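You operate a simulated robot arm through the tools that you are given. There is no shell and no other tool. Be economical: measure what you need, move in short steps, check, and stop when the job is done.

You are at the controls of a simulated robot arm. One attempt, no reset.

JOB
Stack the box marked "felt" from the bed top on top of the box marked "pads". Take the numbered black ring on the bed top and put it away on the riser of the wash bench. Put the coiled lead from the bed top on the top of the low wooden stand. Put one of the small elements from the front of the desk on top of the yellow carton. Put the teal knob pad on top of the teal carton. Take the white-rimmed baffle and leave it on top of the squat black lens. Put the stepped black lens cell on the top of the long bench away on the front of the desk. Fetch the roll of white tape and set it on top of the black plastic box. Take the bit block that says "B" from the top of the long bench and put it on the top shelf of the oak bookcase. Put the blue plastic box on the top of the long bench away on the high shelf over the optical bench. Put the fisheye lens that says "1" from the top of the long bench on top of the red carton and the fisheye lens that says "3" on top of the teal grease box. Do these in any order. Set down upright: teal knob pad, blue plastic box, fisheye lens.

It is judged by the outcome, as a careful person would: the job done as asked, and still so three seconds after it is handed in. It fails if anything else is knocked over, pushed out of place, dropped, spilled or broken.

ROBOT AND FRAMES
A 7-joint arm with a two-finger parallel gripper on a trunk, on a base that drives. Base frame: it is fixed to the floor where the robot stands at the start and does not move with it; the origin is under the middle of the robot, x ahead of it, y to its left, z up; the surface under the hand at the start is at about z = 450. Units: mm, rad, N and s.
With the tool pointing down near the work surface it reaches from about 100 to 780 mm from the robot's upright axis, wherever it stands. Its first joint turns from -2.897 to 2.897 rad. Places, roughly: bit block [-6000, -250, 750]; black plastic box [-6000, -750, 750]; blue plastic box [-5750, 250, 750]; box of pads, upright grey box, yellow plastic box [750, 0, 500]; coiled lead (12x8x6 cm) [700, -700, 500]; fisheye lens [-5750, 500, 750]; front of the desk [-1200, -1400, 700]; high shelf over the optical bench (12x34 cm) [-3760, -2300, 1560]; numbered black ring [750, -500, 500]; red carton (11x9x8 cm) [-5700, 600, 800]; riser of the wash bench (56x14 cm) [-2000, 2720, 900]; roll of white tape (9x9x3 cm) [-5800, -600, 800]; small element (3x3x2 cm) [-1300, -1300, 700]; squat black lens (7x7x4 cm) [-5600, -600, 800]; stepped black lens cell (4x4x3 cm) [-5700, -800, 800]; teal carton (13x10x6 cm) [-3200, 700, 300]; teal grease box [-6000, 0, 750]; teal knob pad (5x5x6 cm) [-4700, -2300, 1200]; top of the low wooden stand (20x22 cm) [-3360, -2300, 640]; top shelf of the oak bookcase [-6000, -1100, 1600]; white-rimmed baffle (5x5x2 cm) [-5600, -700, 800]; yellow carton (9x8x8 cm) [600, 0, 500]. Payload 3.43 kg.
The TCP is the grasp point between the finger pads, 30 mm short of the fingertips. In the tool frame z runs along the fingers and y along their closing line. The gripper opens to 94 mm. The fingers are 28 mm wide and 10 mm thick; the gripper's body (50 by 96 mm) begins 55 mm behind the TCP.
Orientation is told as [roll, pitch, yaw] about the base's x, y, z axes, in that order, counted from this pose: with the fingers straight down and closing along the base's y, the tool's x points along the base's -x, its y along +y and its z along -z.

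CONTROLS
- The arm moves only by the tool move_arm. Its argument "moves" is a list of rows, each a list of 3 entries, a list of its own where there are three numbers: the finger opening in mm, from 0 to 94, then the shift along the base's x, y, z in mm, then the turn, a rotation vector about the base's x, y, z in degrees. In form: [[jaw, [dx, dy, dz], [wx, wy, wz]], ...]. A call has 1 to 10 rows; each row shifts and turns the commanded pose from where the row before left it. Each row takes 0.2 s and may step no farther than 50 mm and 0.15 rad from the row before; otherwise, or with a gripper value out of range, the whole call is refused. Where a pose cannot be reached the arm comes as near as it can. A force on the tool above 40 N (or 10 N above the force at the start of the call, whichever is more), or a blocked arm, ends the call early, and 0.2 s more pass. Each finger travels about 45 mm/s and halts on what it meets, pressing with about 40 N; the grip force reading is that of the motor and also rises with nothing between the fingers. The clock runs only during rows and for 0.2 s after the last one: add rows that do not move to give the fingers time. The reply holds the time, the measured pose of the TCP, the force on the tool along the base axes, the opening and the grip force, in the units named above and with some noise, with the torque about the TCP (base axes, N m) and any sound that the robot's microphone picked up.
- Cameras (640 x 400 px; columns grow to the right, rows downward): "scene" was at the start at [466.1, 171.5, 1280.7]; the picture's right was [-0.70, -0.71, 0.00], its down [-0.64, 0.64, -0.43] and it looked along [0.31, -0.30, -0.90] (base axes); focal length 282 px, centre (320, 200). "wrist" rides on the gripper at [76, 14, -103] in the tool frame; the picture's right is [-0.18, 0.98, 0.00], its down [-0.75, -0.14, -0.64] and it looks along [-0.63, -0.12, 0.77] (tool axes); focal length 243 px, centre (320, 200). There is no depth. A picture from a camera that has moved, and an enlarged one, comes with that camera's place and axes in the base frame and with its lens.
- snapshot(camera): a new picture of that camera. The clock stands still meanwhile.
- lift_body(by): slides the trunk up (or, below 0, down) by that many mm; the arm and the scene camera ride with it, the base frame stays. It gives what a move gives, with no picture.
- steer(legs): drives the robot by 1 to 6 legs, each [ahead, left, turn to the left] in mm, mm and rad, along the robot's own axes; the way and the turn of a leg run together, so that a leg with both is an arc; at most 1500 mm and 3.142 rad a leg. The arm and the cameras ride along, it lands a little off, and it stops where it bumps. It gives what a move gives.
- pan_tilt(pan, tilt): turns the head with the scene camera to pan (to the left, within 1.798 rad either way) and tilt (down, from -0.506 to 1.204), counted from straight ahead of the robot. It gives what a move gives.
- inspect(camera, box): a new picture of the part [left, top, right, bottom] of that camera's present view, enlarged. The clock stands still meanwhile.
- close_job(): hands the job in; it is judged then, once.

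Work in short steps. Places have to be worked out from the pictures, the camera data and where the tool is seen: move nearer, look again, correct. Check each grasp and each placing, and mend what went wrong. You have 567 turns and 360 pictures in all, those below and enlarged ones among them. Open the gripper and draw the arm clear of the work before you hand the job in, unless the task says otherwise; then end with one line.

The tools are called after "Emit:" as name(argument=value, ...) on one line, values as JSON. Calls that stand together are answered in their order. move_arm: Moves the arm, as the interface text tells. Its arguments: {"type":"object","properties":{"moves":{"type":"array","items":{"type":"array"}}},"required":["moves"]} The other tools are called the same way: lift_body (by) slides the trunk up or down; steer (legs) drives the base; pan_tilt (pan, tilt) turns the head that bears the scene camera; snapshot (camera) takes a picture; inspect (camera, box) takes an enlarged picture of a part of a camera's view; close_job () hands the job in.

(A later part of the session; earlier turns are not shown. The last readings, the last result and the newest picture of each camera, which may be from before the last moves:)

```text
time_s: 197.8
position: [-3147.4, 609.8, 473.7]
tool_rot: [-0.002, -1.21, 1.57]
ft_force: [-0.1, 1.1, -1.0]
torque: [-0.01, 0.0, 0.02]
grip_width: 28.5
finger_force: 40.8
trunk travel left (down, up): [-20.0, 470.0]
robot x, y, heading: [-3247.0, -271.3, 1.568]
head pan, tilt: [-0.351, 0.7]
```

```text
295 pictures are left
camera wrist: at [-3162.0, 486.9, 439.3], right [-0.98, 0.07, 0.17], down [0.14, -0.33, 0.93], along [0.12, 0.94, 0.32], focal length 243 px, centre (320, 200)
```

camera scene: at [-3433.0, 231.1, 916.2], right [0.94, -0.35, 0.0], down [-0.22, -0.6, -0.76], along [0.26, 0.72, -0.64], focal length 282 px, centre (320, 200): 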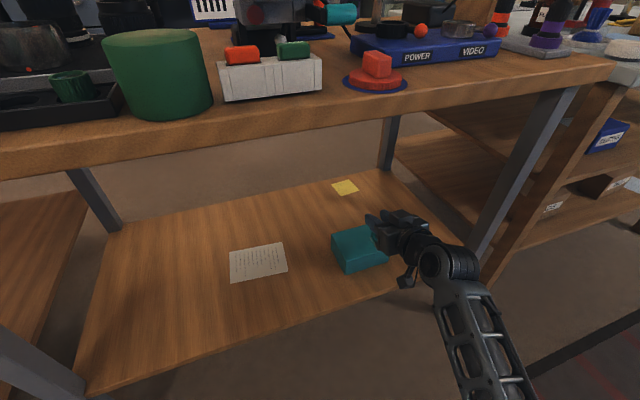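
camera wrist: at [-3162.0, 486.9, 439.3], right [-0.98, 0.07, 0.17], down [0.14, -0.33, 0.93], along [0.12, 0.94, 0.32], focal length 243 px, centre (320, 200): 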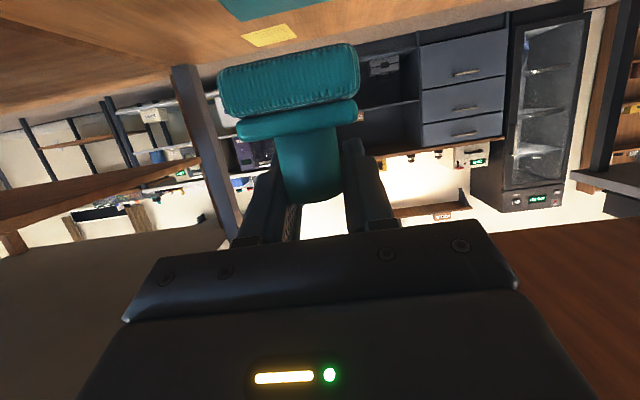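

The way is clear. I go over the carton's centre, down to z≈410, and then in fine steps.

Emit:
move_arm(moves=[[10, [-2, 34, -10], [0, 0, 0]], [10, [-1, 30, -20], [0, 0, 0]], [10, [0, 0, -25], [0, 0, 0]], [10, [0, 0, -8], [0, 0, 0]], [10, [0, 0, 0], [0, 0, 0]]])

Emit:
inspect(camera="scene", box=[300, 180, 500, 305])

```text
time_s: 199.0
position: [-3153.4, 675.9, 413.8]
tool_rot: [-0.002, -1.218, 1.571]
ft_force: [1.2, 0.2, 29.0]
torque: [-0.94, 0.05, 0.07]
grip_width: 28.4
finger_force: 40.0
trunk travel left (down, up): [-20.0, 470.0]
robot x, y, heading: [-3248.1, -272.9, 1.57]
head pan, tilt: [-0.351, 0.7]
```

```text
3.20 times, centred on (400, 242) of scene
camera zoom: at [-3433.0, 230.5, 917.0], right [0.94, -0.35, 0.0], down [-0.22, -0.6, -0.77], along [0.27, 0.72, -0.64], focal length 903 px, centre (64, 64)
```

zoom: 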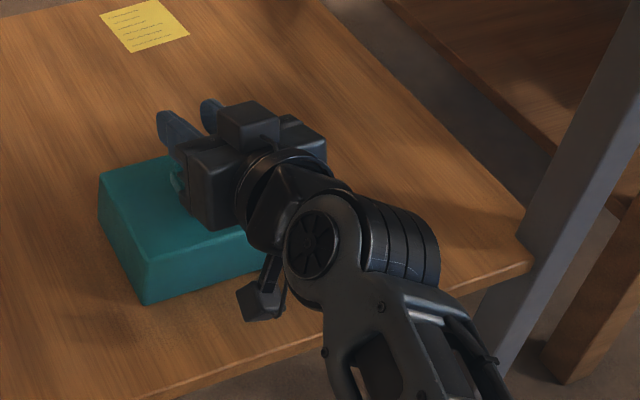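

Contact already at z=414, so the carton top is nearer 358 and its centre, re-derived, is about [-3158, 660]. I lift slightly, shift back 14 mm, and set down again.

Emit:
move_arm(moves=[[10, [0, 0, 10], [0, 0, 0]], [10, [-4, -14, 0], [0, 0, 0]], [10, [0, 0, -5], [0, 0, 0]], [10, [0, 0, -3], [0, 0, 0]], [10, [0, 0, 0], [0, 0, 0]]])

Emit:
snapshot(camera="wrist")

Emit:
pan_tilt(pan=-0.6, tilt=0.8)

Emit:
snapshot(camera="scene")

```text
time_s: 200.2
position: [-3158.7, 663.1, 413.8]
tool_rot: [-0.002, -1.214, 1.571]
ft_force: [-0.7, -4.5, 23.7]
torque: [-0.72, 0.03, 0.02]
grip_width: 28.6
finger_force: 39.9
trunk travel left (down, up): [-20.0, 470.0]
robot x, y, heading: [-3251.7, -272.6, 1.563]
head pan, tilt: [-0.351, 0.7]
```

```text
293 pictures are left
camera wrist: at [-3172.0, 539.6, 379.1], right [-0.98, 0.07, 0.17], down [0.14, -0.34, 0.93], along [0.12, 0.94, 0.32], focal length 243 px, centre (320, 200)
```

wrist: 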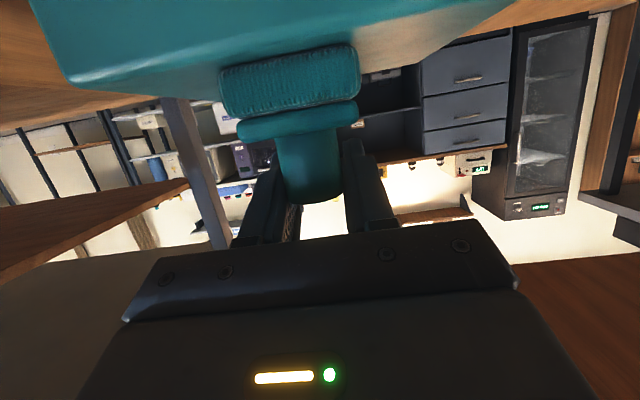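

```text
time_s: 201.0
position: [-3158.3, 663.0, 413.9]
tool_rot: [-0.003, -1.215, 1.571]
ft_force: [0.7, 3.2, 27.4]
torque: [-0.31, 0.0, 0.01]
grip_width: 28.5
finger_force: 40.7
trunk travel left (down, up): [-20.0, 470.0]
robot x, y, heading: [-3249.0, -273.2, 1.568]
head pan, tilt: [-0.6, 0.799]
```

```text
292 pictures are left
camera scene: at [-3416.7, 217.5, 908.4], right [0.82, -0.57, 0.0], down [-0.41, -0.59, -0.7], along [0.4, 0.57, -0.72], focal length 282 px, centre (320, 200)
```

scene: 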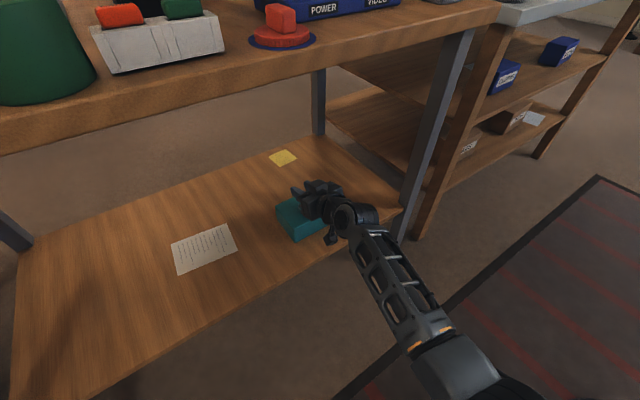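

The pad rests within the carton top. I ease off 2 mm, open, and retract straight back along the tool.

Emit:
move_arm(moves=[[10, [0, 0, 2], [0, 0, 0]], [50, [0, 0, 0], [0, 0, 0]], [50, [0, 0, 0], [0, 0, 0]], [50, [0, 0, 0], [0, 0, 0]], [50, [0, -15, 6], [0, 0, 0]], [50, [0, -35, 13], [0, 0, 0]], [50, [0, -40, 10], [0, 0, 0]], [50, [0, -45, 10], [0, 0, 0]], [50, [0, -45, 10], [0, 0, 0]], [50, [0, -45, 10], [0, 0, 0]]])

Emit:
inspect(camera="scene", box=[220, 150, 420, 275])

```text
time_s: 203.2
position: [-3160.9, 438.5, 472.1]
tool_rot: [-0.002, -1.21, 1.572]
ft_force: [0.1, 0.3, -0.1]
torque: [0.0, 0.01, 0.03]
grip_width: 50.0
finger_force: 0.0
trunk travel left (down, up): [-20.0, 470.0]
robot x, y, heading: [-3252.1, -275.3, 1.569]
head pan, tilt: [-0.6, 0.799]
```

```text
3.20 times, centred on (320, 212) of scene
camera zoom: at [-3416.7, 218.0, 907.9], right [0.82, -0.57, 0.0], down [-0.41, -0.59, -0.7], along [0.4, 0.57, -0.72], focal length 903 px, centre (320, 160)
```

zoom: 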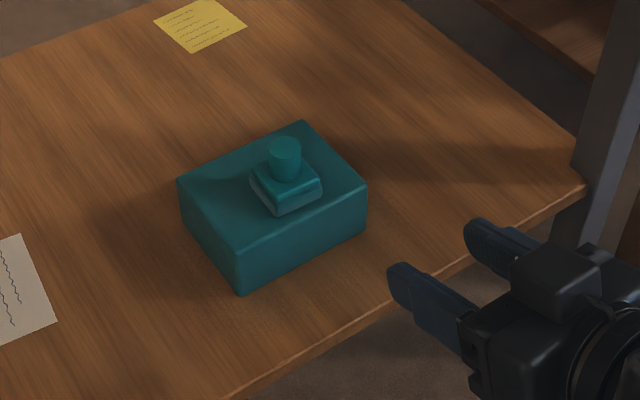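

The knob pad stands upright on the carton. I back off, raise the trunk, and bring the tool back to pointing down.

Emit:
steer(legs=[[-250, 0, 0]])

Emit:
lift_body(by=400)

Emit:
move_arm(moves=[[50, [0, 0, 0], [-7.7, 0, 0]], [50, [0, 0, 0], [-7.7, 0, 0]], [50, [0, 0, 0], [-7.7, 0, 0]], [50, [0, 0, 0], [-7.7, 0, 0]], [50, [0, 0, 0], [-7.7, 0, 0]], [50, [0, 0, 0], [-7.7, 0, 0]], [50, [0, 0, 0], [-7.7, 0, 0]], [50, [0, 0, 0], [-7.7, 0, 0]], [50, [0, 0, 0], [-7.7, 0, 0]]])

```text
time_s: 205.0
position: [-3160.0, 188.9, 472.0]
tool_rot: [0.001, -1.209, 1.57]
ft_force: [-0.5, -0.9, -0.2]
torque: [0.0, 0.0, -0.01]
grip_width: 50.3
finger_force: 0.1
trunk travel left (down, up): [-20.0, 470.0]
robot x, y, heading: [-3248.5, -523.4, 1.565]
head pan, tilt: [-0.6, 0.799]
```

```text
time_s: 208.9
position: [-3161.6, 187.9, 871.7]
tool_rot: [-0.001, -1.21, 1.571]
ft_force: [-1.5, 0.8, 1.4]
torque: [0.07, -0.01, -0.04]
grip_width: 50.1
finger_force: 0.0
trunk travel left (down, up): [-420.0, 70.0]
robot x, y, heading: [-3248.5, -523.0, 1.575]
head pan, tilt: [-0.6, 0.799]
```

```text
time_s: 210.9
position: [-3162.5, 186.9, 872.7]
tool_rot: [0.001, -0.202, 1.57]
ft_force: [0.8, -0.1, 0.2]
torque: [0.0, -0.04, -0.04]
grip_width: 50.1
finger_force: 0.1
out of reach, approached as far as the arm can: row 8, 9
trunk travel left (down, up): [-420.0, 70.0]
robot x, y, heading: [-3248.6, -525.9, 1.568]
head pan, tilt: [-0.6, 0.799]
```

I turn to face the long bench on the -x side and drive up, then look.

Emit:
steer(legs=[[0, 0, 1.572], [1450, 0, 0]])

Emit:
pan_tilt(pan=0.0, tilt=0.45)

Emit:
snapshot(camera="scene")

```text
time_s: 221.9
position: [-5410.0, -399.6, 872.6]
tool_rot: [-0.001, -0.2, 3.125]
ft_force: [0.2, 0.1, 0.1]
torque: [0.01, 0.04, -0.01]
grip_width: 49.6
finger_force: 0.1
trunk travel left (down, up): [-420.0, 70.0]
robot x, y, heading: [-4700.3, -498.9, 3.123]
head pan, tilt: [-0.6, 0.799]
```

```text
time_s: 222.9
position: [-5409.6, -398.8, 873.1]
tool_rot: [0.0, -0.199, 3.125]
ft_force: [-1.1, 0.1, -0.9]
torque: [0.0, 0.0, 0.02]
grip_width: 50.0
finger_force: 0.0
trunk travel left (down, up): [-420.0, 70.0]
robot x, y, heading: [-4701.3, -498.3, 3.127]
head pan, tilt: [0.0, 0.45]
```

```text
290 pictures are left
camera scene: at [-5217.0, -704.9, 1338.3], right [0.02, 1.0, 0.0], down [0.44, -0.01, -0.9], along [-0.9, 0.02, -0.44], focal length 282 px, centre (320, 200)
```

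scene: 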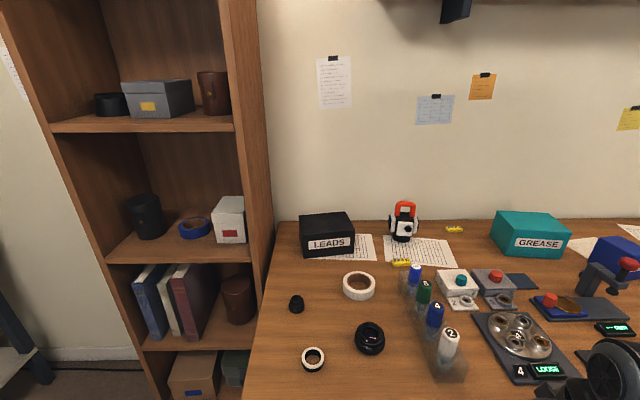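

I can see the LEADS box, tape roll, lenses and GREASE box. I enlarge to identify them and the bit blocks.

Emit:
inspect(camera="scene", box=[260, 190, 480, 390])

Emit:
inspect(camera="scene", box=[400, 190, 640, 400])

```text
2.00 times, centred on (370, 290) of scene
camera zoom: at [-5217.0, -704.9, 1338.3], right [0.02, 1.0, 0.0], down [0.44, -0.01, -0.9], along [-0.9, 0.02, -0.44], focal length 564 px, centre (220, 20)
```

zoom: 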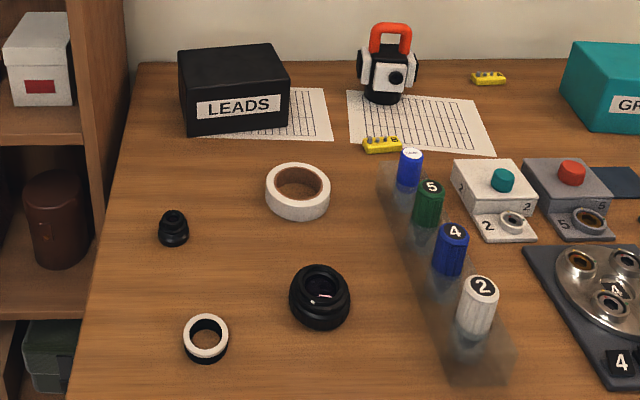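

```text
1.90 times, centred on (520, 295) of scene
camera zoom: at [-5217.0, -704.9, 1338.3], right [0.02, 1.0, 0.0], down [0.44, -0.01, -0.9], along [-0.9, 0.02, -0.44], focal length 538 px, centre (-61, 19)
```

zoom: 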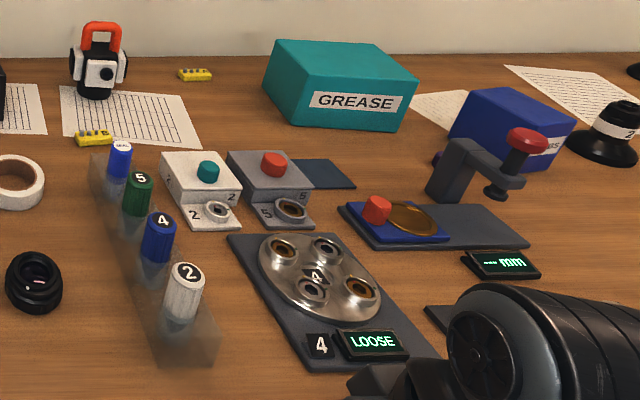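

I tilt the head down to find the bench's front edge, and use the wrist camera for the near items.

Emit:
pan_tilt(pan=0.0, tilt=1.1)

Emit:
snapshot(camera="scene")

```text
time_s: 223.9
position: [-5409.3, -399.6, 872.7]
tool_rot: [0.001, -0.199, 3.125]
ft_force: [0.5, -0.5, -0.1]
torque: [0.01, -0.01, 0.03]
grip_width: 49.9
finger_force: 0.0
trunk travel left (down, up): [-420.0, 70.0]
robot x, y, heading: [-4702.6, -498.2, 3.126]
head pan, tilt: [0.0, 1.1]
```

```text
287 pictures are left
camera scene: at [-5188.3, -705.4, 1286.3], right [0.02, 1.0, 0.0], down [0.89, -0.02, -0.45], along [-0.45, 0.01, -0.89], focal length 282 px, centre (320, 200)
```

scene: 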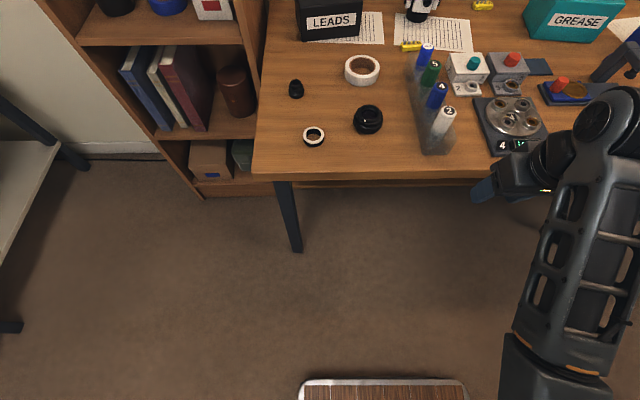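

The bench front is at x≈-5530. I raise the trunk for clearance and move up to work on the baffle and squat lens first.

Emit:
lift_body(by=70)

Emit:
steer(legs=[[0, 150, 0.015], [280, 0, 0]])

Emit:
move_arm(moves=[[50, [20, -40, 0], [0, 5.7, 0]], [50, [20, -40, 0], [0, 5.7, 0]], [50, [20, -40, 0], [0, 0, 0]], [50, [0, 0, -30], [0, 0, 0]]])

Emit:
snapshot(camera="wrist")

Emit:
snapshot(camera="scene")

```text
time_s: 225.0
position: [-5409.5, -399.5, 942.0]
tool_rot: [-0.001, -0.201, 3.126]
ft_force: [0.4, 0.5, -0.4]
torque: [0.02, 0.03, 0.02]
grip_width: 50.1
finger_force: 0.0
trunk travel left (down, up): [-490.0, 0.0]
robot x, y, heading: [-4701.9, -503.5, 3.126]
head pan, tilt: [0.0, 1.1]
```

```text
time_s: 227.9
position: [-5691.8, -560.9, 942.9]
tool_rot: [0.001, -0.2, 3.136]
ft_force: [0.2, -0.6, 0.4]
torque: [-0.01, 0.0, -0.02]
grip_width: 50.0
finger_force: 0.0
trunk travel left (down, up): [-490.0, 0.0]
robot x, y, heading: [-4977.5, -652.6, 3.133]
head pan, tilt: [0.0, 1.1]
```

```text
time_s: 228.9
position: [-5631.3, -680.8, 915.0]
tool_rot: [0.001, -0.401, 3.135]
ft_force: [1.0, -0.1, -0.3]
torque: [-0.01, 0.01, -0.01]
grip_width: 50.0
finger_force: 0.0
trunk travel left (down, up): [-490.0, 0.0]
robot x, y, heading: [-4978.5, -653.9, 3.132]
head pan, tilt: [0.0, 1.1]
```

```text
286 pictures are left
camera wrist: at [-5520.5, -696.3, 979.3], right [-0.17, -0.98, 0.07], down [-0.44, 0.14, 0.88], along [-0.88, 0.12, -0.46], focal length 243 px, centre (320, 200)
```

wrist: 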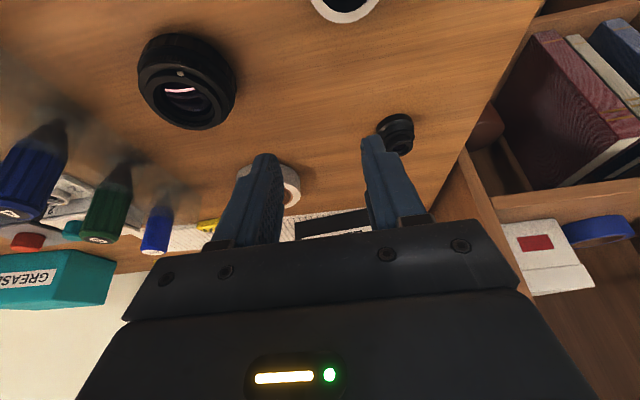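

```text
285 pictures are left
camera scene: at [-5466.0, -864.0, 1356.3], right [0.01, 1.0, 0.0], down [0.89, -0.01, -0.45], along [-0.45, 0.0, -0.89], focal length 282 px, centre (320, 200)
```

scene: 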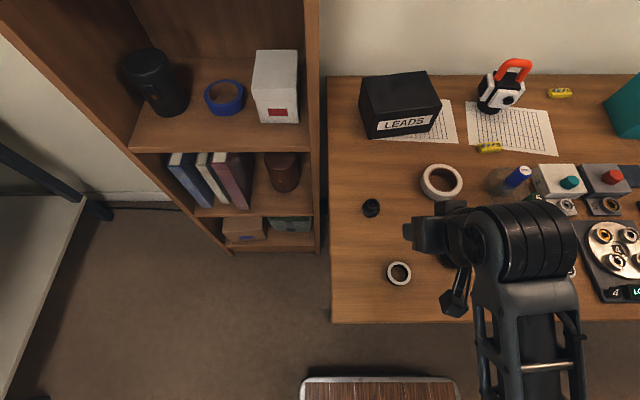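

My tilt correction went the wrong way, so I reverse it to point the tool straight down and move above the white-rimmed baffle at about [-5594, -700].

Emit:
move_arm(moves=[[80, [12, -7, 0], [0, -7.7, 0]], [80, [12, -6, 0], [0, -7.7, 0]], [80, [13, -6, 0], [0, -7.6, 0]], [80, [0, 0, -40], [0, 0, 0]], [80, [0, 0, 0], [0, 0, 0]]])

Emit:
snapshot(camera="wrist")

```text
time_s: 230.1
position: [-5576.0, -680.2, 852.9]
tool_rot: [-0.038, -0.044, 3.14]
ft_force: [-0.3, 0.3, 0.1]
torque: [0.03, 0.0, 0.0]
grip_width: 79.9
finger_force: 0.1
out of reach, approached as far as the arm can: row 3
trunk travel left (down, up): [-490.0, 0.0]
robot x, y, heading: [-4983.6, -650.1, 3.132]
head pan, tilt: [0.0, 1.1]
```

```text
284 pictures are left
camera wrist: at [-5494.7, -698.9, 951.6], right [-0.19, -0.98, -0.03], down [-0.72, 0.12, 0.68], along [-0.66, 0.15, -0.73], focal length 243 px, centre (320, 200)
```

wrist: 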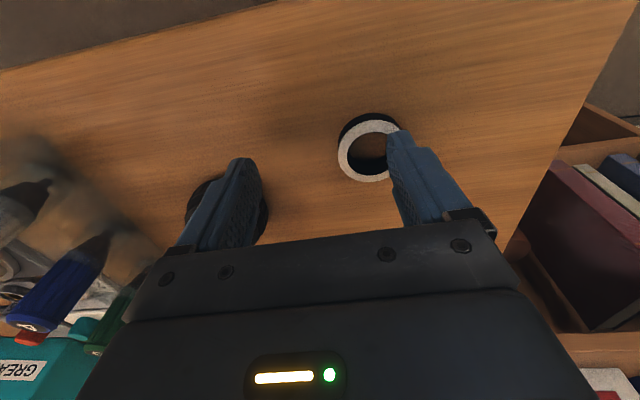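

The baffle is at about [-5607, -712] in the wrist view. I level the tool, centre over it, and go lower.

Emit:
move_arm(moves=[[80, [-15, -15, -10], [-2.2, -2.5, 0]], [80, [-15, -16, -20], [0, 0, 0]], [80, [0, 0, 0], [0, 0, 0]]])

Emit:
snapshot(camera="wrist")

```text
time_s: 230.7
position: [-5599.8, -707.6, 830.8]
tool_rot: [0.001, 0.006, -3.14]
ft_force: [3.2, 0.9, 6.3]
torque: [-0.26, -0.02, 0.19]
grip_width: 79.6
finger_force: 0.0
trunk travel left (down, up): [-490.0, 0.0]
robot x, y, heading: [-4982.0, -647.5, 3.135]
head pan, tilt: [0.0, 1.1]
stopped in row 3: the force on the tool passed its limit at 83 N (the readings are from after the stop); the commanded pose is now the measured one
```

```text
283 pictures are left
camera wrist: at [-5523.7, -723.1, 933.2], right [-0.18, -0.98, 0.0], down [-0.76, 0.14, 0.64], along [-0.63, 0.12, -0.77], focal length 243 px, centre (320, 200)
```

wrist: 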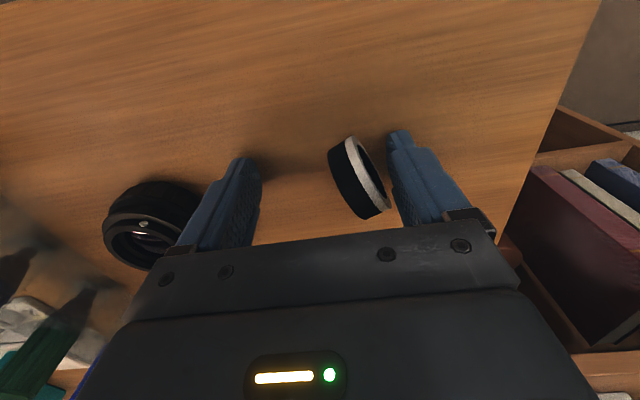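

The fingertip met the baffle and tipped it, so the bench is higher than I assumed. I rise straight up slowly and look again.

Emit:
move_arm(moves=[[80, [0, 0, 10], [0, 0, 0]], [80, [0, 0, 20], [0, 0, 0]], [80, [0, 0, 30], [0, 0, 0]], [80, [0, 0, 0], [0, 0, 0]]])

Emit:
snapshot(camera="wrist")

Emit:
inspect(camera="scene", box=[330, 160, 500, 330])

```text
time_s: 231.7
position: [-5593.0, -705.0, 877.1]
tool_rot: [-0.009, 0.02, -3.141]
ft_force: [-0.6, 0.2, 0.7]
torque: [0.0, 0.01, 0.04]
grip_width: 80.0
finger_force: 0.0
out of reach, approached as far as the arm can: row 3
trunk travel left (down, up): [-490.0, 0.0]
robot x, y, heading: [-4978.1, -650.5, 3.128]
head pan, tilt: [0.0, 1.1]
```

```text
282 pictures are left
camera wrist: at [-5519.1, -720.6, 981.6], right [-0.18, -0.98, -0.01], down [-0.77, 0.13, 0.63], along [-0.62, 0.12, -0.78], focal length 243 px, centre (320, 200)
```

wrist: 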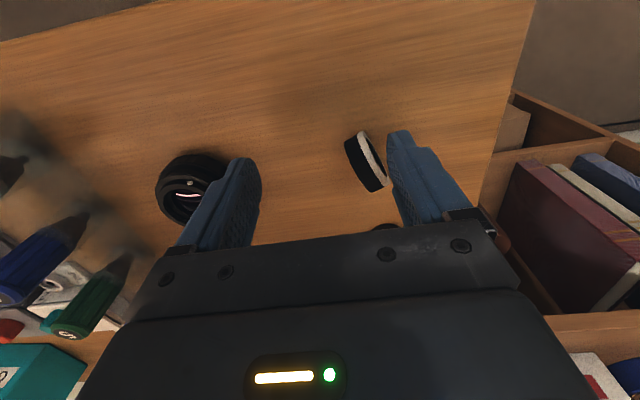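

```text
2.35 times, centred on (415, 245) of scene
camera zoom: at [-5465.9, -864.1, 1356.2], right [0.01, 1.0, 0.0], down [0.89, -0.01, -0.45], along [-0.45, 0.0, -0.89], focal length 664 px, centre (96, 94)
```

zoom: 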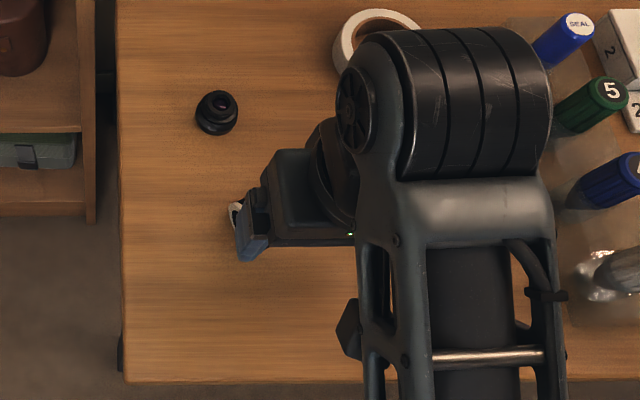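

The baffle now stands on edge with its white rim toward -y. Re-triangulating puts the bench top at about z≈785. I zoom in on how it stands.

Emit:
inspect(camera="wrist", box=[130, 110, 430, 250])

Emit:
pan_tilt(pan=0.3, tilt=1.2)

Emit:
inspect(camera="scene", box=[300, 60, 640, 280])

```text
2.13 times, centred on (280, 180) of wrist
camera zoom: at [-5519.1, -720.6, 981.6], right [-0.18, -0.98, -0.01], down [-0.77, 0.13, 0.63], along [-0.62, 0.12, -0.78], focal length 518 px, centre (405, 243)
```

zoom: 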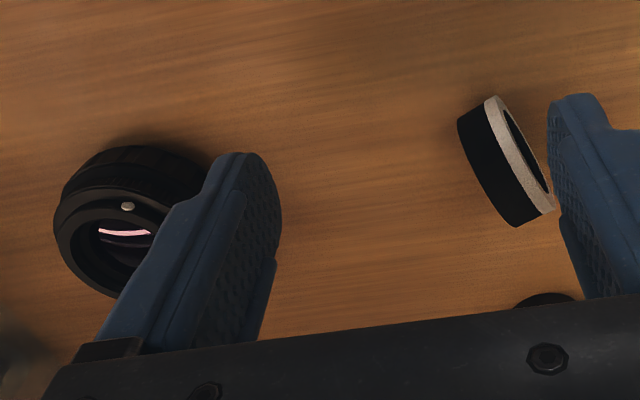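

```text
time_s: 232.5
position: [-5593.5, -704.4, 876.6]
tool_rot: [-0.007, 0.019, -3.14]
ft_force: [-0.4, -0.3, -0.2]
torque: [0.0, -0.02, -0.02]
grip_width: 80.0
finger_force: 0.1
trunk travel left (down, up): [-490.0, 0.0]
robot x, y, heading: [-4981.6, -657.8, 3.136]
head pan, tilt: [0.3, 1.201]
```

```text
1.82 times, centred on (470, 170) of scene
camera zoom: at [-5456.4, -880.7, 1350.2], right [-0.29, 0.96, 0.0], down [0.89, 0.27, -0.36], along [-0.35, -0.1, -0.93], focal length 513 px, centre (47, 254)
```

zoom: 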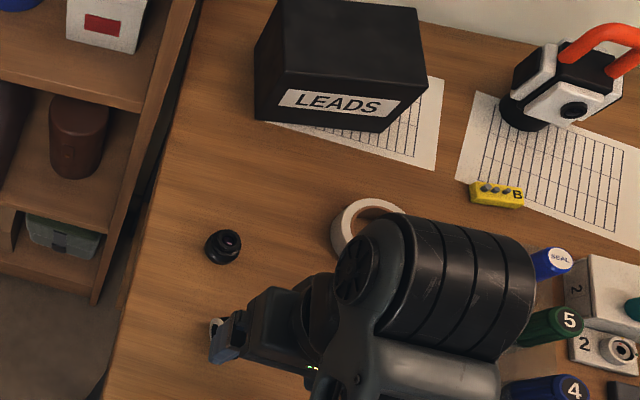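

Plan: with closed fingers turned square to the baffle, I gently push its top from the white-rim side so it lays down flat again, rim up. First I close and turn the fingers above it.

Emit:
move_arm(moves=[[20, [-1, -12, 0], [0, 0, 7.4]], [0, [-1, -13, 0], [0, 0, 7.4]], [0, [-1, -13, 0], [0, 0, 7.4]], [0, [-1, -13, 0], [0, 0, 7.4]], [0, [-1, -13, 0], [0, 0, 7.4]], [0, [0, 0, 0], [0, 0, 0]]])

Emit:
snapshot(camera="wrist")

```text
time_s: 233.9
position: [-5604.3, -772.0, 887.5]
tool_rot: [0.0, 0.007, -2.493]
ft_force: [-0.6, -0.6, 1.0]
torque: [0.01, -0.04, 0.0]
grip_width: 0.0
finger_force: 32.6
trunk travel left (down, up): [-490.0, 0.0]
robot x, y, heading: [-4979.2, -650.0, 3.134]
head pan, tilt: [0.3, 1.201]
```

```text
278 pictures are left
camera wrist: at [-5535.4, -738.9, 991.6], right [0.45, -0.9, 0.0], down [-0.69, -0.35, 0.64], along [-0.57, -0.28, -0.77], focal length 243 px, centre (320, 200)
```

wrist: 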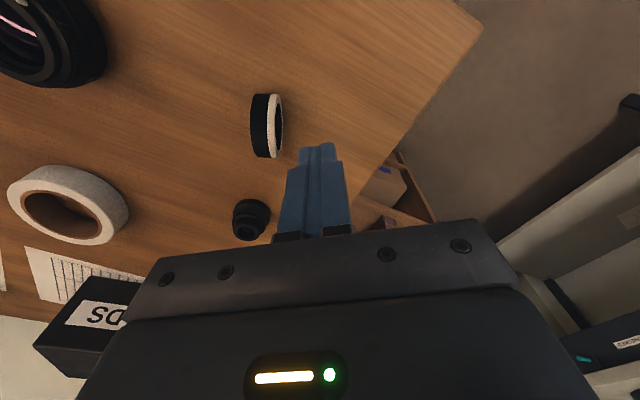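

Well aligned: the baffle is 42 mm to the left of the fingers. I lower to z≈845 and push slowly at the top of the ring.

Emit:
move_arm(moves=[[0, [0, 0, -20], [0, 0, 0]], [0, [0, 0, -22], [0, 0, 0]], [0, [-7, 14, 0], [0, 0, 0]], [0, [-4, 8, 0], [0, 0, 0]], [0, [-3, 6, 0], [0, 0, 0]], [0, [-3, 6, 0], [0, 0, 0]], [0, [0, 0, 0], [0, 0, 0]]])

Emit:
snapshot(camera="wrist")

```text
time_s: 235.5
position: [-5623.1, -738.5, 847.7]
tool_rot: [-0.001, 0.006, -2.495]
ft_force: [-0.1, 0.0, 0.9]
torque: [-0.02, -0.03, -0.03]
grip_width: 0.0
finger_force: 33.1
trunk travel left (down, up): [-490.0, 0.0]
robot x, y, heading: [-4981.9, -649.5, 3.133]
head pan, tilt: [0.3, 1.201]
```

```text
277 pictures are left
camera wrist: at [-5553.5, -705.0, 950.8], right [0.44, -0.9, 0.0], down [-0.69, -0.34, 0.64], along [-0.57, -0.28, -0.77], focal length 243 px, centre (320, 200)
```

wrist: 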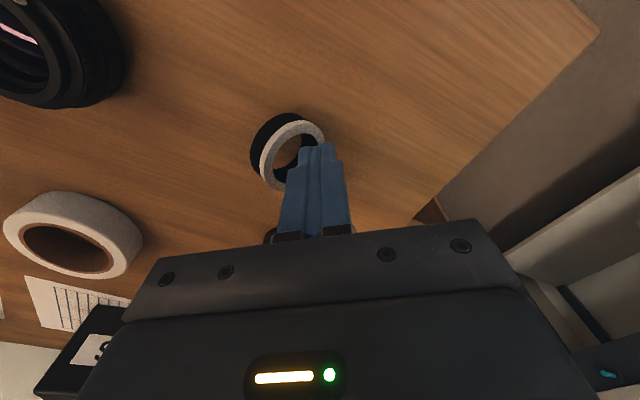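

It has tipped over, perhaps leaning on the fingers. I rise straight up to let it lie flat, and look.

Emit:
move_arm(moves=[[0, [2, -3, 20], [0, 0, 0]], [0, [0, 0, 20], [0, 0, 0]], [40, [6, -12, 0], [0, 0, -7.4]], [80, [10, 0, 0], [0, 0, -7.4]], [80, [5, 0, 0], [0, 0, -7.4]], [80, [0, 0, 0], [0, 0, -7.4]], [80, [0, 0, 0], [0, 0, -7.4]]])

Emit:
snapshot(camera="wrist")

```text
time_s: 237.1
position: [-5598.9, -752.7, 886.8]
tool_rot: [-0.001, 0.007, 3.141]
ft_force: [-0.3, 0.5, -0.2]
torque: [0.01, -0.03, 0.01]
grip_width: 80.1
finger_force: 0.0
out of reach, approached as far as the arm can: row 2
trunk travel left (down, up): [-490.0, 0.0]
robot x, y, heading: [-4981.7, -653.1, 3.137]
head pan, tilt: [0.3, 1.201]
```

```text
276 pictures are left
camera wrist: at [-5523.0, -768.6, 990.2], right [-0.19, -0.98, 0.0], down [-0.76, 0.14, 0.64], along [-0.63, 0.12, -0.77], focal length 243 px, centre (320, 200)
```

wrist: 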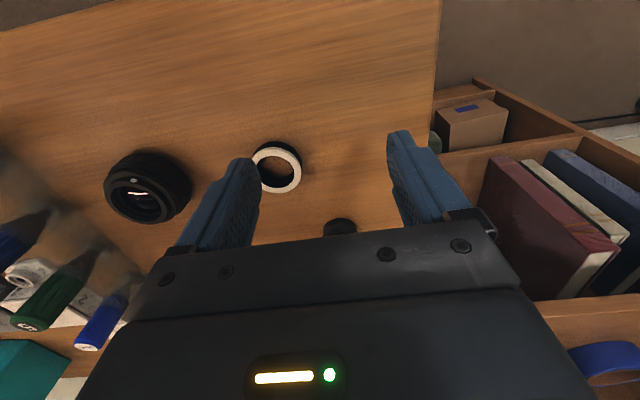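

The baffle lies flat again, white rim up, at about [-5631, -709]. I centre above it with the jaws fully open and re-check before descending.

Emit:
move_arm(moves=[[94, [-16, 22, -5], [0, 0, 0]], [94, [-16, 22, -10], [0, 0, 0]], [94, [0, 0, 0], [0, 0, 0]]])

Emit:
snapshot(camera="wrist")

```text
time_s: 237.9
position: [-5630.4, -711.5, 871.6]
tool_rot: [-0.002, 0.007, 3.141]
ft_force: [0.0, 1.2, -1.0]
torque: [-0.02, 0.01, 0.03]
grip_width: 94.3
finger_force: 0.0
trunk travel left (down, up): [-490.0, 0.0]
robot x, y, heading: [-4978.9, -653.5, 3.139]
head pan, tilt: [0.3, 1.201]
```

```text
275 pictures are left
camera wrist: at [-5554.1, -725.1, 974.5], right [-0.18, -0.98, 0.0], down [-0.76, 0.14, 0.64], along [-0.63, 0.12, -0.77], focal length 243 px, centre (320, 200)
```

wrist: 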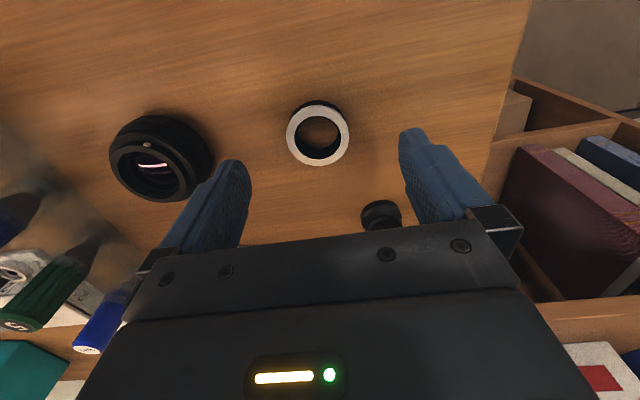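

Centred. I descend to z≈820, with the tips about 5 mm above the bench, and close.

Emit:
move_arm(moves=[[94, [0, 3, -30], [0, 0, 0]], [94, [0, 0, -12], [0, 0, 0]], [94, [0, 0, -6], [0, 0, 0]], [94, [0, 0, -3], [0, 0, 0]], [30, [0, 0, 0], [0, 0, 0]], [30, [0, 0, 0], [0, 0, 0]], [30, [0, 0, 0], [0, 0, 0]], [30, [0, 0, 0], [0, 0, 0]], [30, [0, 0, 0], [0, 0, 0]]])

Emit:
snapshot(camera="wrist")

```text
time_s: 238.7
position: [-5631.0, -707.5, 830.3]
tool_rot: [0.002, 0.001, 3.142]
ft_force: [12.7, 2.7, 25.1]
torque: [-0.14, -0.02, -0.02]
grip_width: 94.2
finger_force: 0.0
trunk travel left (down, up): [-490.0, 0.0]
robot x, y, heading: [-4980.9, -649.9, 3.136]
head pan, tilt: [0.3, 1.201]
stopped in row 3: the force on the tool passed its limit at 52 N (the readings are from after the stop); the commanded pose is now the measured one
```

```text
274 pictures are left
camera wrist: at [-5554.7, -722.0, 932.8], right [-0.18, -0.98, 0.0], down [-0.75, 0.14, 0.64], along [-0.63, 0.12, -0.77], focal length 243 px, centre (320, 200)
```

wrist: 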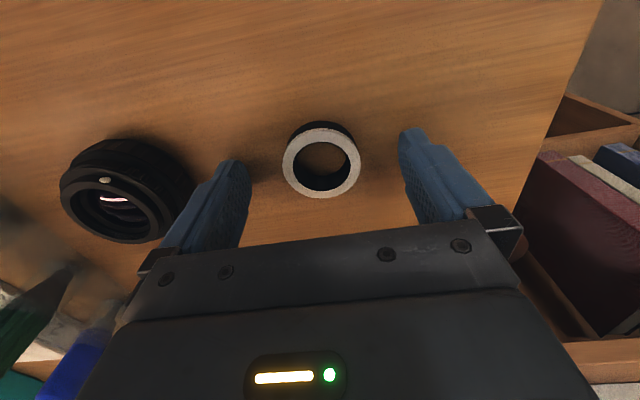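

The fingertips touched the bench at TCP 830, so the bench top is z=800. I raise 3 mm, shift 8 mm to the ring's centre, and close.

Emit:
move_arm(moves=[[94, [0, 0, 4], [0, 0, 0]], [94, [8, -2, 0], [0, 0, 0]], [30, [0, 0, 0], [0, 0, 0]], [30, [0, 0, 0], [0, 0, 0]], [30, [0, 0, 0], [0, 0, 0]], [30, [0, 0, 0], [0, 0, 0]], [30, [0, 0, 0], [0, 0, 0]]])

Emit:
snapshot(camera="wrist")

```text
time_s: 240.3
position: [-5624.3, -710.2, 834.0]
tool_rot: [-0.002, 0.004, 3.141]
ft_force: [0.3, -0.7, 0.5]
torque: [0.0, 0.0, -0.03]
grip_width: 41.4
finger_force: 39.7
trunk travel left (down, up): [-490.0, 0.0]
robot x, y, heading: [-4978.0, -650.3, 3.136]
head pan, tilt: [0.3, 1.201]
```

```text
273 pictures are left
camera wrist: at [-5547.8, -724.2, 936.3], right [-0.18, -0.98, 0.0], down [-0.76, 0.14, 0.64], along [-0.63, 0.12, -0.77], focal length 243 px, centre (320, 200)
```

wrist: 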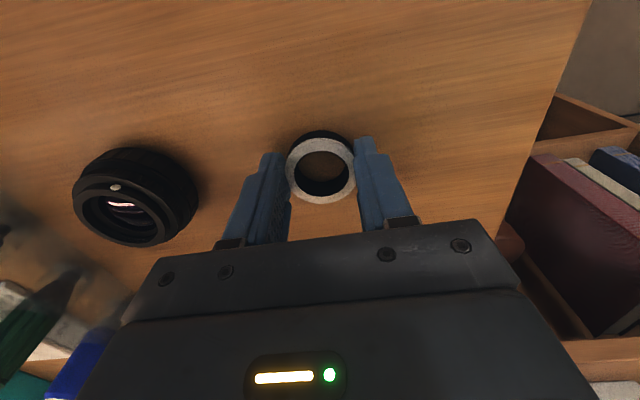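

I hold the baffle at 41 mm. I lift and move over the squat lens at about [-5620, -601].

Emit:
move_arm(moves=[[30, [0, 0, 30], [0, 0, 0]], [30, [0, 0, 25], [0, 0, 0]], [30, [2, 40, 0], [0, 0, 0]], [30, [2, 40, 0], [0, 0, 0]], [30, [0, 0, 0], [0, 0, 0]]])

Emit:
inspect(camera="wrist", box=[100, 60, 420, 260])

```text
time_s: 241.5
position: [-5620.8, -627.8, 888.2]
tool_rot: [0.0, 0.005, -3.143]
ft_force: [-0.6, 0.5, -0.8]
torque: [0.0, 0.01, 0.0]
grip_width: 41.3
finger_force: 40.1
out of reach, approached as far as the arm can: row 2
trunk travel left (down, up): [-490.0, 0.0]
robot x, y, heading: [-4980.8, -652.9, 3.135]
head pan, tilt: [0.3, 1.201]
```

```text
2.00 times, centred on (260, 160) of wrist
camera zoom: at [-5544.5, -642.4, 991.2], right [-0.18, -0.98, 0.0], down [-0.76, 0.14, 0.64], along [-0.63, 0.12, -0.77], focal length 485 px, centre (440, 280)
```

zoom: 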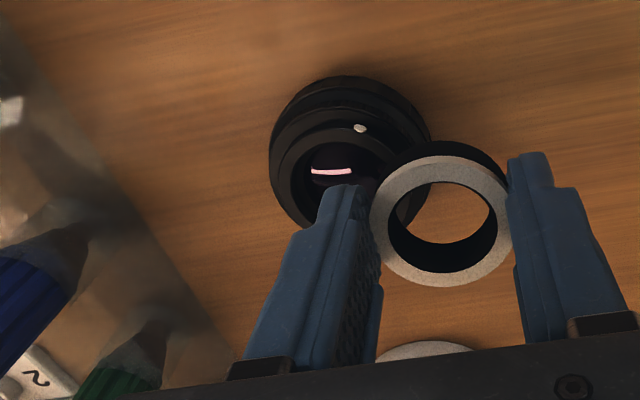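

The lens's top rim is centred at about [-5617, -594]. I move there and look again.

Emit:
move_arm(moves=[[30, [2, 17, 0], [0, 0, 0]], [30, [2, 17, 0], [0, 0, 0]], [30, [0, 0, 0], [0, 0, 0]]])

Emit:
inspect(camera="wrist", box=[200, 80, 440, 230])

Emit:
snapshot(camera="scene")

```text
time_s: 242.3
position: [-5615.9, -594.6, 887.4]
tool_rot: [-0.001, 0.004, 3.142]
ft_force: [-0.6, -0.1, 0.3]
torque: [0.02, -0.01, -0.01]
grip_width: 41.2
finger_force: 40.5
trunk travel left (down, up): [-490.0, 0.0]
robot x, y, heading: [-4979.5, -649.9, 3.133]
head pan, tilt: [0.3, 1.201]
```

```text
2.67 times, centred on (320, 155) of wrist
camera zoom: at [-5539.5, -609.3, 990.4], right [-0.18, -0.98, 0.0], down [-0.76, 0.14, 0.64], along [-0.63, 0.12, -0.77], focal length 647 px, centre (320, 320)
```

zoom: 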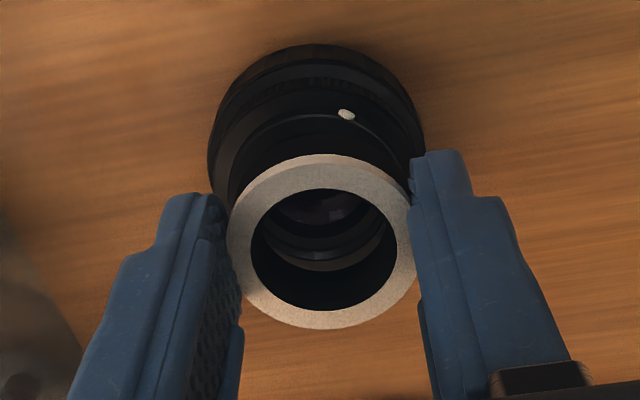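

```text
270 pictures are left
camera scene: at [-5456.2, -880.7, 1350.2], right [-0.29, 0.96, 0.0], down [0.89, 0.27, -0.36], along [-0.35, -0.1, -0.93], focal length 282 px, centre (320, 200)
```

scene: 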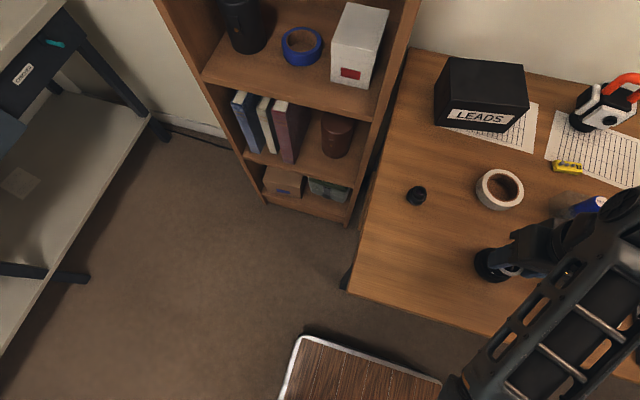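

Centred sideways. A small -6 mm in x, then I lower in 3 mm steps to contact.

Emit:
move_arm(moves=[[30, [-6, 1, 0], [0, 0, 0]], [30, [0, 0, -5], [0, 0, 0]], [30, [0, 0, -3], [0, 0, 0]], [30, [0, 0, -3], [0, 0, 0]], [30, [0, 0, -3], [0, 0, 0]], [30, [0, 0, 0], [0, 0, 0]]])

Emit:
inspect(camera="wrist", box=[200, 80, 440, 230])

```text
time_s: 243.7
position: [-5622.2, -594.6, 872.9]
tool_rot: [-0.001, 0.004, 3.144]
ft_force: [0.2, -0.5, -0.1]
torque: [0.01, -0.02, 0.01]
grip_width: 41.3
finger_force: 40.5
trunk travel left (down, up): [-490.0, 0.0]
robot x, y, heading: [-4981.8, -652.8, 3.137]
head pan, tilt: [0.3, 1.201]
```

```text
2.67 times, centred on (320, 155) of wrist
camera zoom: at [-5545.5, -609.4, 976.2], right [-0.18, -0.98, 0.0], down [-0.76, 0.14, 0.64], along [-0.63, 0.12, -0.77], focal length 647 px, centre (320, 320)
```

zoom: 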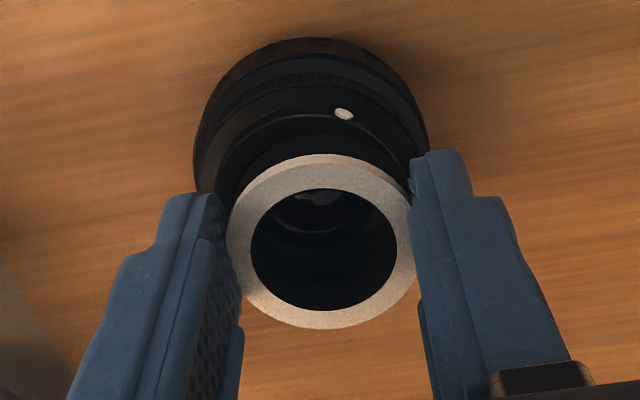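

No contact yet. I shift 2 mm in y and continue down in small steps.

Emit:
move_arm(moves=[[30, [0, 2, -2], [0, 0, 0]], [30, [0, 0, -3], [0, 0, 0]], [30, [0, 0, -3], [0, 0, 0]], [30, [0, 0, -3], [0, 0, 0]], [30, [0, 0, -3], [0, 0, 0]], [30, [0, 0, -3], [0, 0, 0]]])

Emit:
inspect(camera="wrist", box=[200, 80, 440, 230])

```text
time_s: 244.7
position: [-5622.2, -592.2, 865.1]
tool_rot: [-0.002, -0.004, -3.142]
ft_force: [6.6, -1.2, 20.5]
torque: [-0.19, -0.29, 0.02]
grip_width: 41.6
finger_force: 40.1
trunk travel left (down, up): [-490.0, 0.0]
robot x, y, heading: [-4978.9, -654.7, 3.13]
head pan, tilt: [0.3, 1.201]
stopped in row 5: the force on the tool passed its limit at 46 N (the readings are from after the stop); the commanded pose is now the measured one
```

```text
2.67 times, centred on (320, 155) of wrist
camera zoom: at [-5545.3, -606.9, 968.2], right [-0.18, -0.98, 0.0], down [-0.75, 0.14, 0.65], along [-0.63, 0.12, -0.76], focal length 647 px, centre (320, 320)
```

zoom: 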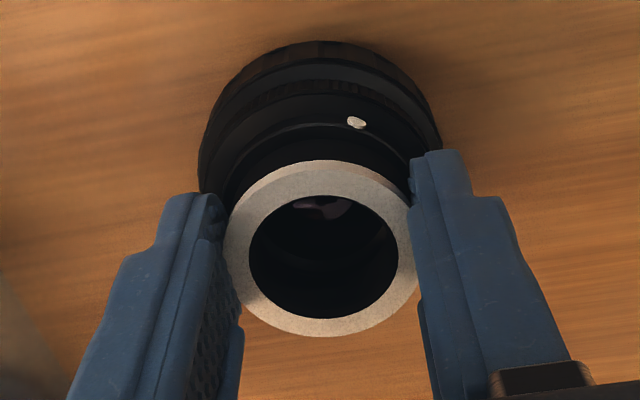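

The baffle rests on the lens and is centred both ways. I ease up 1 mm, open, and lift.

Emit:
move_arm(moves=[[30, [0, 0, 1], [0, 0, 0]], [46, [0, 0, 0], [0, 0, 0]], [60, [0, 0, 0], [0, 0, 0]], [60, [0, 0, 0], [0, 0, 0]], [60, [0, 0, 10], [0, 0, 0]], [60, [-5, 0, 15], [0, 0, 0]], [60, [-20, 0, 15], [0, 0, 0]], [60, [-30, 0, 10], [0, 0, 0]]])

Emit:
inspect(camera="wrist", box=[200, 0, 440, 150])

```text
time_s: 246.5
position: [-5679.7, -612.2, 916.6]
tool_rot: [-0.005, -0.002, -3.091]
ft_force: [-2.1, 7.3, 0.8]
torque: [-0.63, -0.14, -0.02]
grip_width: 60.0
finger_force: 0.2
out of reach, approached as far as the arm can: row 6
trunk travel left (down, up): [-490.0, 0.0]
robot x, y, heading: [-4978.4, -650.9, 3.132]
head pan, tilt: [0.3, 1.201]
```

```text
2.67 times, centred on (320, 75) of wrist
camera zoom: at [-5601.2, -622.4, 1017.8], right [-0.13, -0.99, 0.0], down [-0.76, 0.1, 0.64], along [-0.64, 0.09, -0.77], focal length 647 px, centre (320, 533)
```

zoom: 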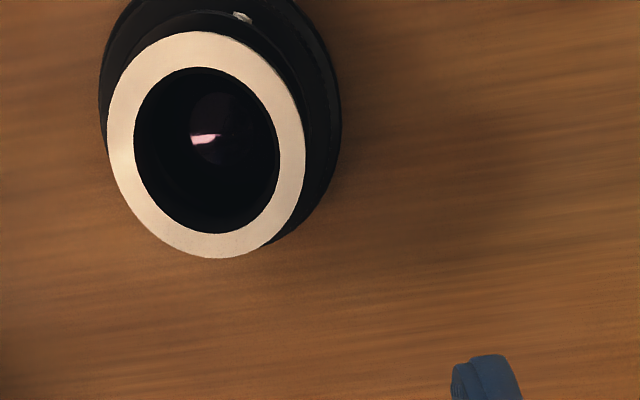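

The baffle sits squarely on the lens. There is an odd side force and the tool drifted, so I check what the arm may be touching.

Emit:
snapshot(camera="scene")

Emit:
snapshot(camera="wrist")

```text
266 pictures are left
camera scene: at [-5456.6, -879.6, 1350.3], right [-0.29, 0.96, 0.0], down [0.89, 0.27, -0.36], along [-0.35, -0.1, -0.93], focal length 282 px, centre (320, 200)
```

scene: 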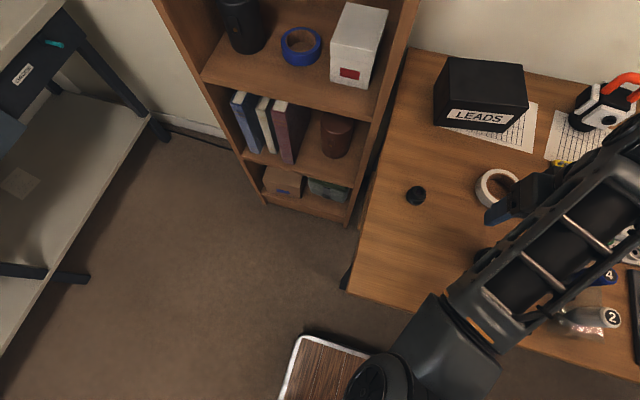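

```text
265 pictures are left
camera wrist: at [-5601.2, -622.4, 1017.8], right [-0.13, -0.99, 0.0], down [-0.76, 0.1, 0.64], along [-0.64, 0.09, -0.77], focal length 243 px, centre (320, 200)
```

wrist: 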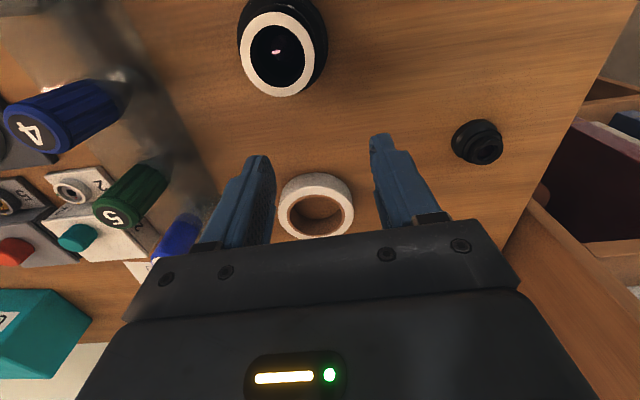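

Emit:
move_arm(moves=[[60, [0, 0, 0], [0, 0, 0]], [60, [0, 0, 0], [0, 0, 0]]])

Emit:
inspect(camera="scene", box=[440, 130, 640, 380])

```text
time_s: 247.1
position: [-5675.8, -592.8, 916.3]
tool_rot: [-0.001, -0.001, 3.142]
ft_force: [-0.7, 0.5, 0.4]
torque: [-0.04, 0.03, 0.04]
grip_width: 59.9
finger_force: 0.0
trunk travel left (down, up): [-490.0, 0.0]
robot x, y, heading: [-4973.9, -651.2, 3.14]
head pan, tilt: [0.3, 1.201]
```

```text
1.60 times, centred on (540, 255) of scene
camera zoom: at [-5456.3, -880.6, 1350.2], right [-0.29, 0.96, 0.0], down [0.89, 0.27, -0.36], along [-0.35, -0.1, -0.93], focal length 452 px, centre (-32, 112)
```

zoom: 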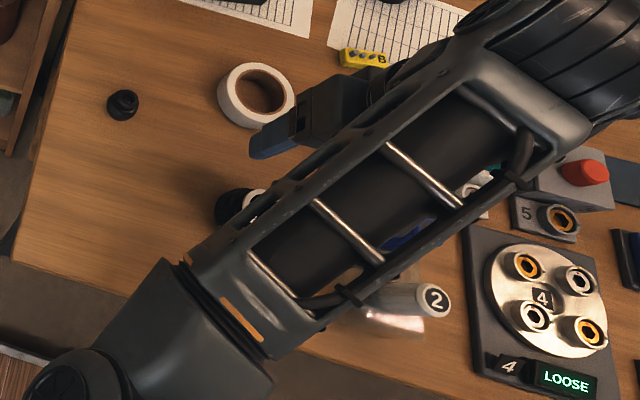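

It was only a settling motion, and nothing is touched. Next is the tape roll: it is about 90 mm across, so I'll pinch its side wall with the tool tilted forward, which also gives the reach to the LEADS box. I move 100 mm closer.

Emit:
steer(legs=[[100, 0, 0]])

Emit:
move_arm(moves=[[60, [20, 0, 5], [0, 7, 0]], [60, [20, 0, 5], [0, 7, 0]], [60, [20, 0, 5], [0, 7, 0]], [60, [20, 0, 0], [0, 7, 0]], [60, [20, 0, 0], [0, 7, 0]], [60, [0, 0, 0], [0, 5, 0]], [60, [0, 0, 0], [0, 0, 0]]])

Emit:
snapshot(camera="wrist")

```text
time_s: 248.3
position: [-5776.8, -593.3, 915.8]
tool_rot: [-0.002, -0.003, -3.139]
ft_force: [0.0, 1.0, 0.0]
torque: [0.0, -0.02, -0.01]
grip_width: 59.9
finger_force: 0.0
trunk travel left (down, up): [-490.0, 0.0]
robot x, y, heading: [-5080.3, -651.2, 3.142]
head pan, tilt: [0.3, 1.201]
```

```text
time_s: 249.9
position: [-5677.2, -592.9, 929.6]
tool_rot: [-0.005, -0.702, -3.139]
ft_force: [0.1, -0.4, -0.3]
torque: [-0.02, -0.02, -0.02]
grip_width: 60.1
finger_force: 0.0
trunk travel left (down, up): [-490.0, 0.0]
robot x, y, heading: [-5078.7, -650.9, 3.136]
head pan, tilt: [0.3, 1.201]
```

```text
263 pictures are left
camera wrist: at [-5551.5, -608.2, 959.3], right [-0.14, -0.98, 0.12], down [-0.16, 0.14, 0.98], along [-0.98, 0.12, -0.18], focal length 243 px, centre (320, 200)
```

wrist: 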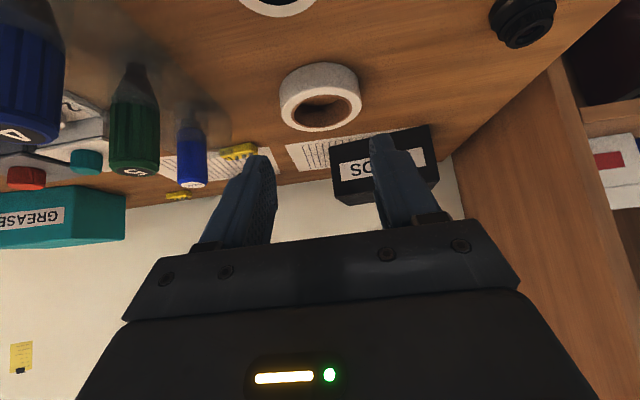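

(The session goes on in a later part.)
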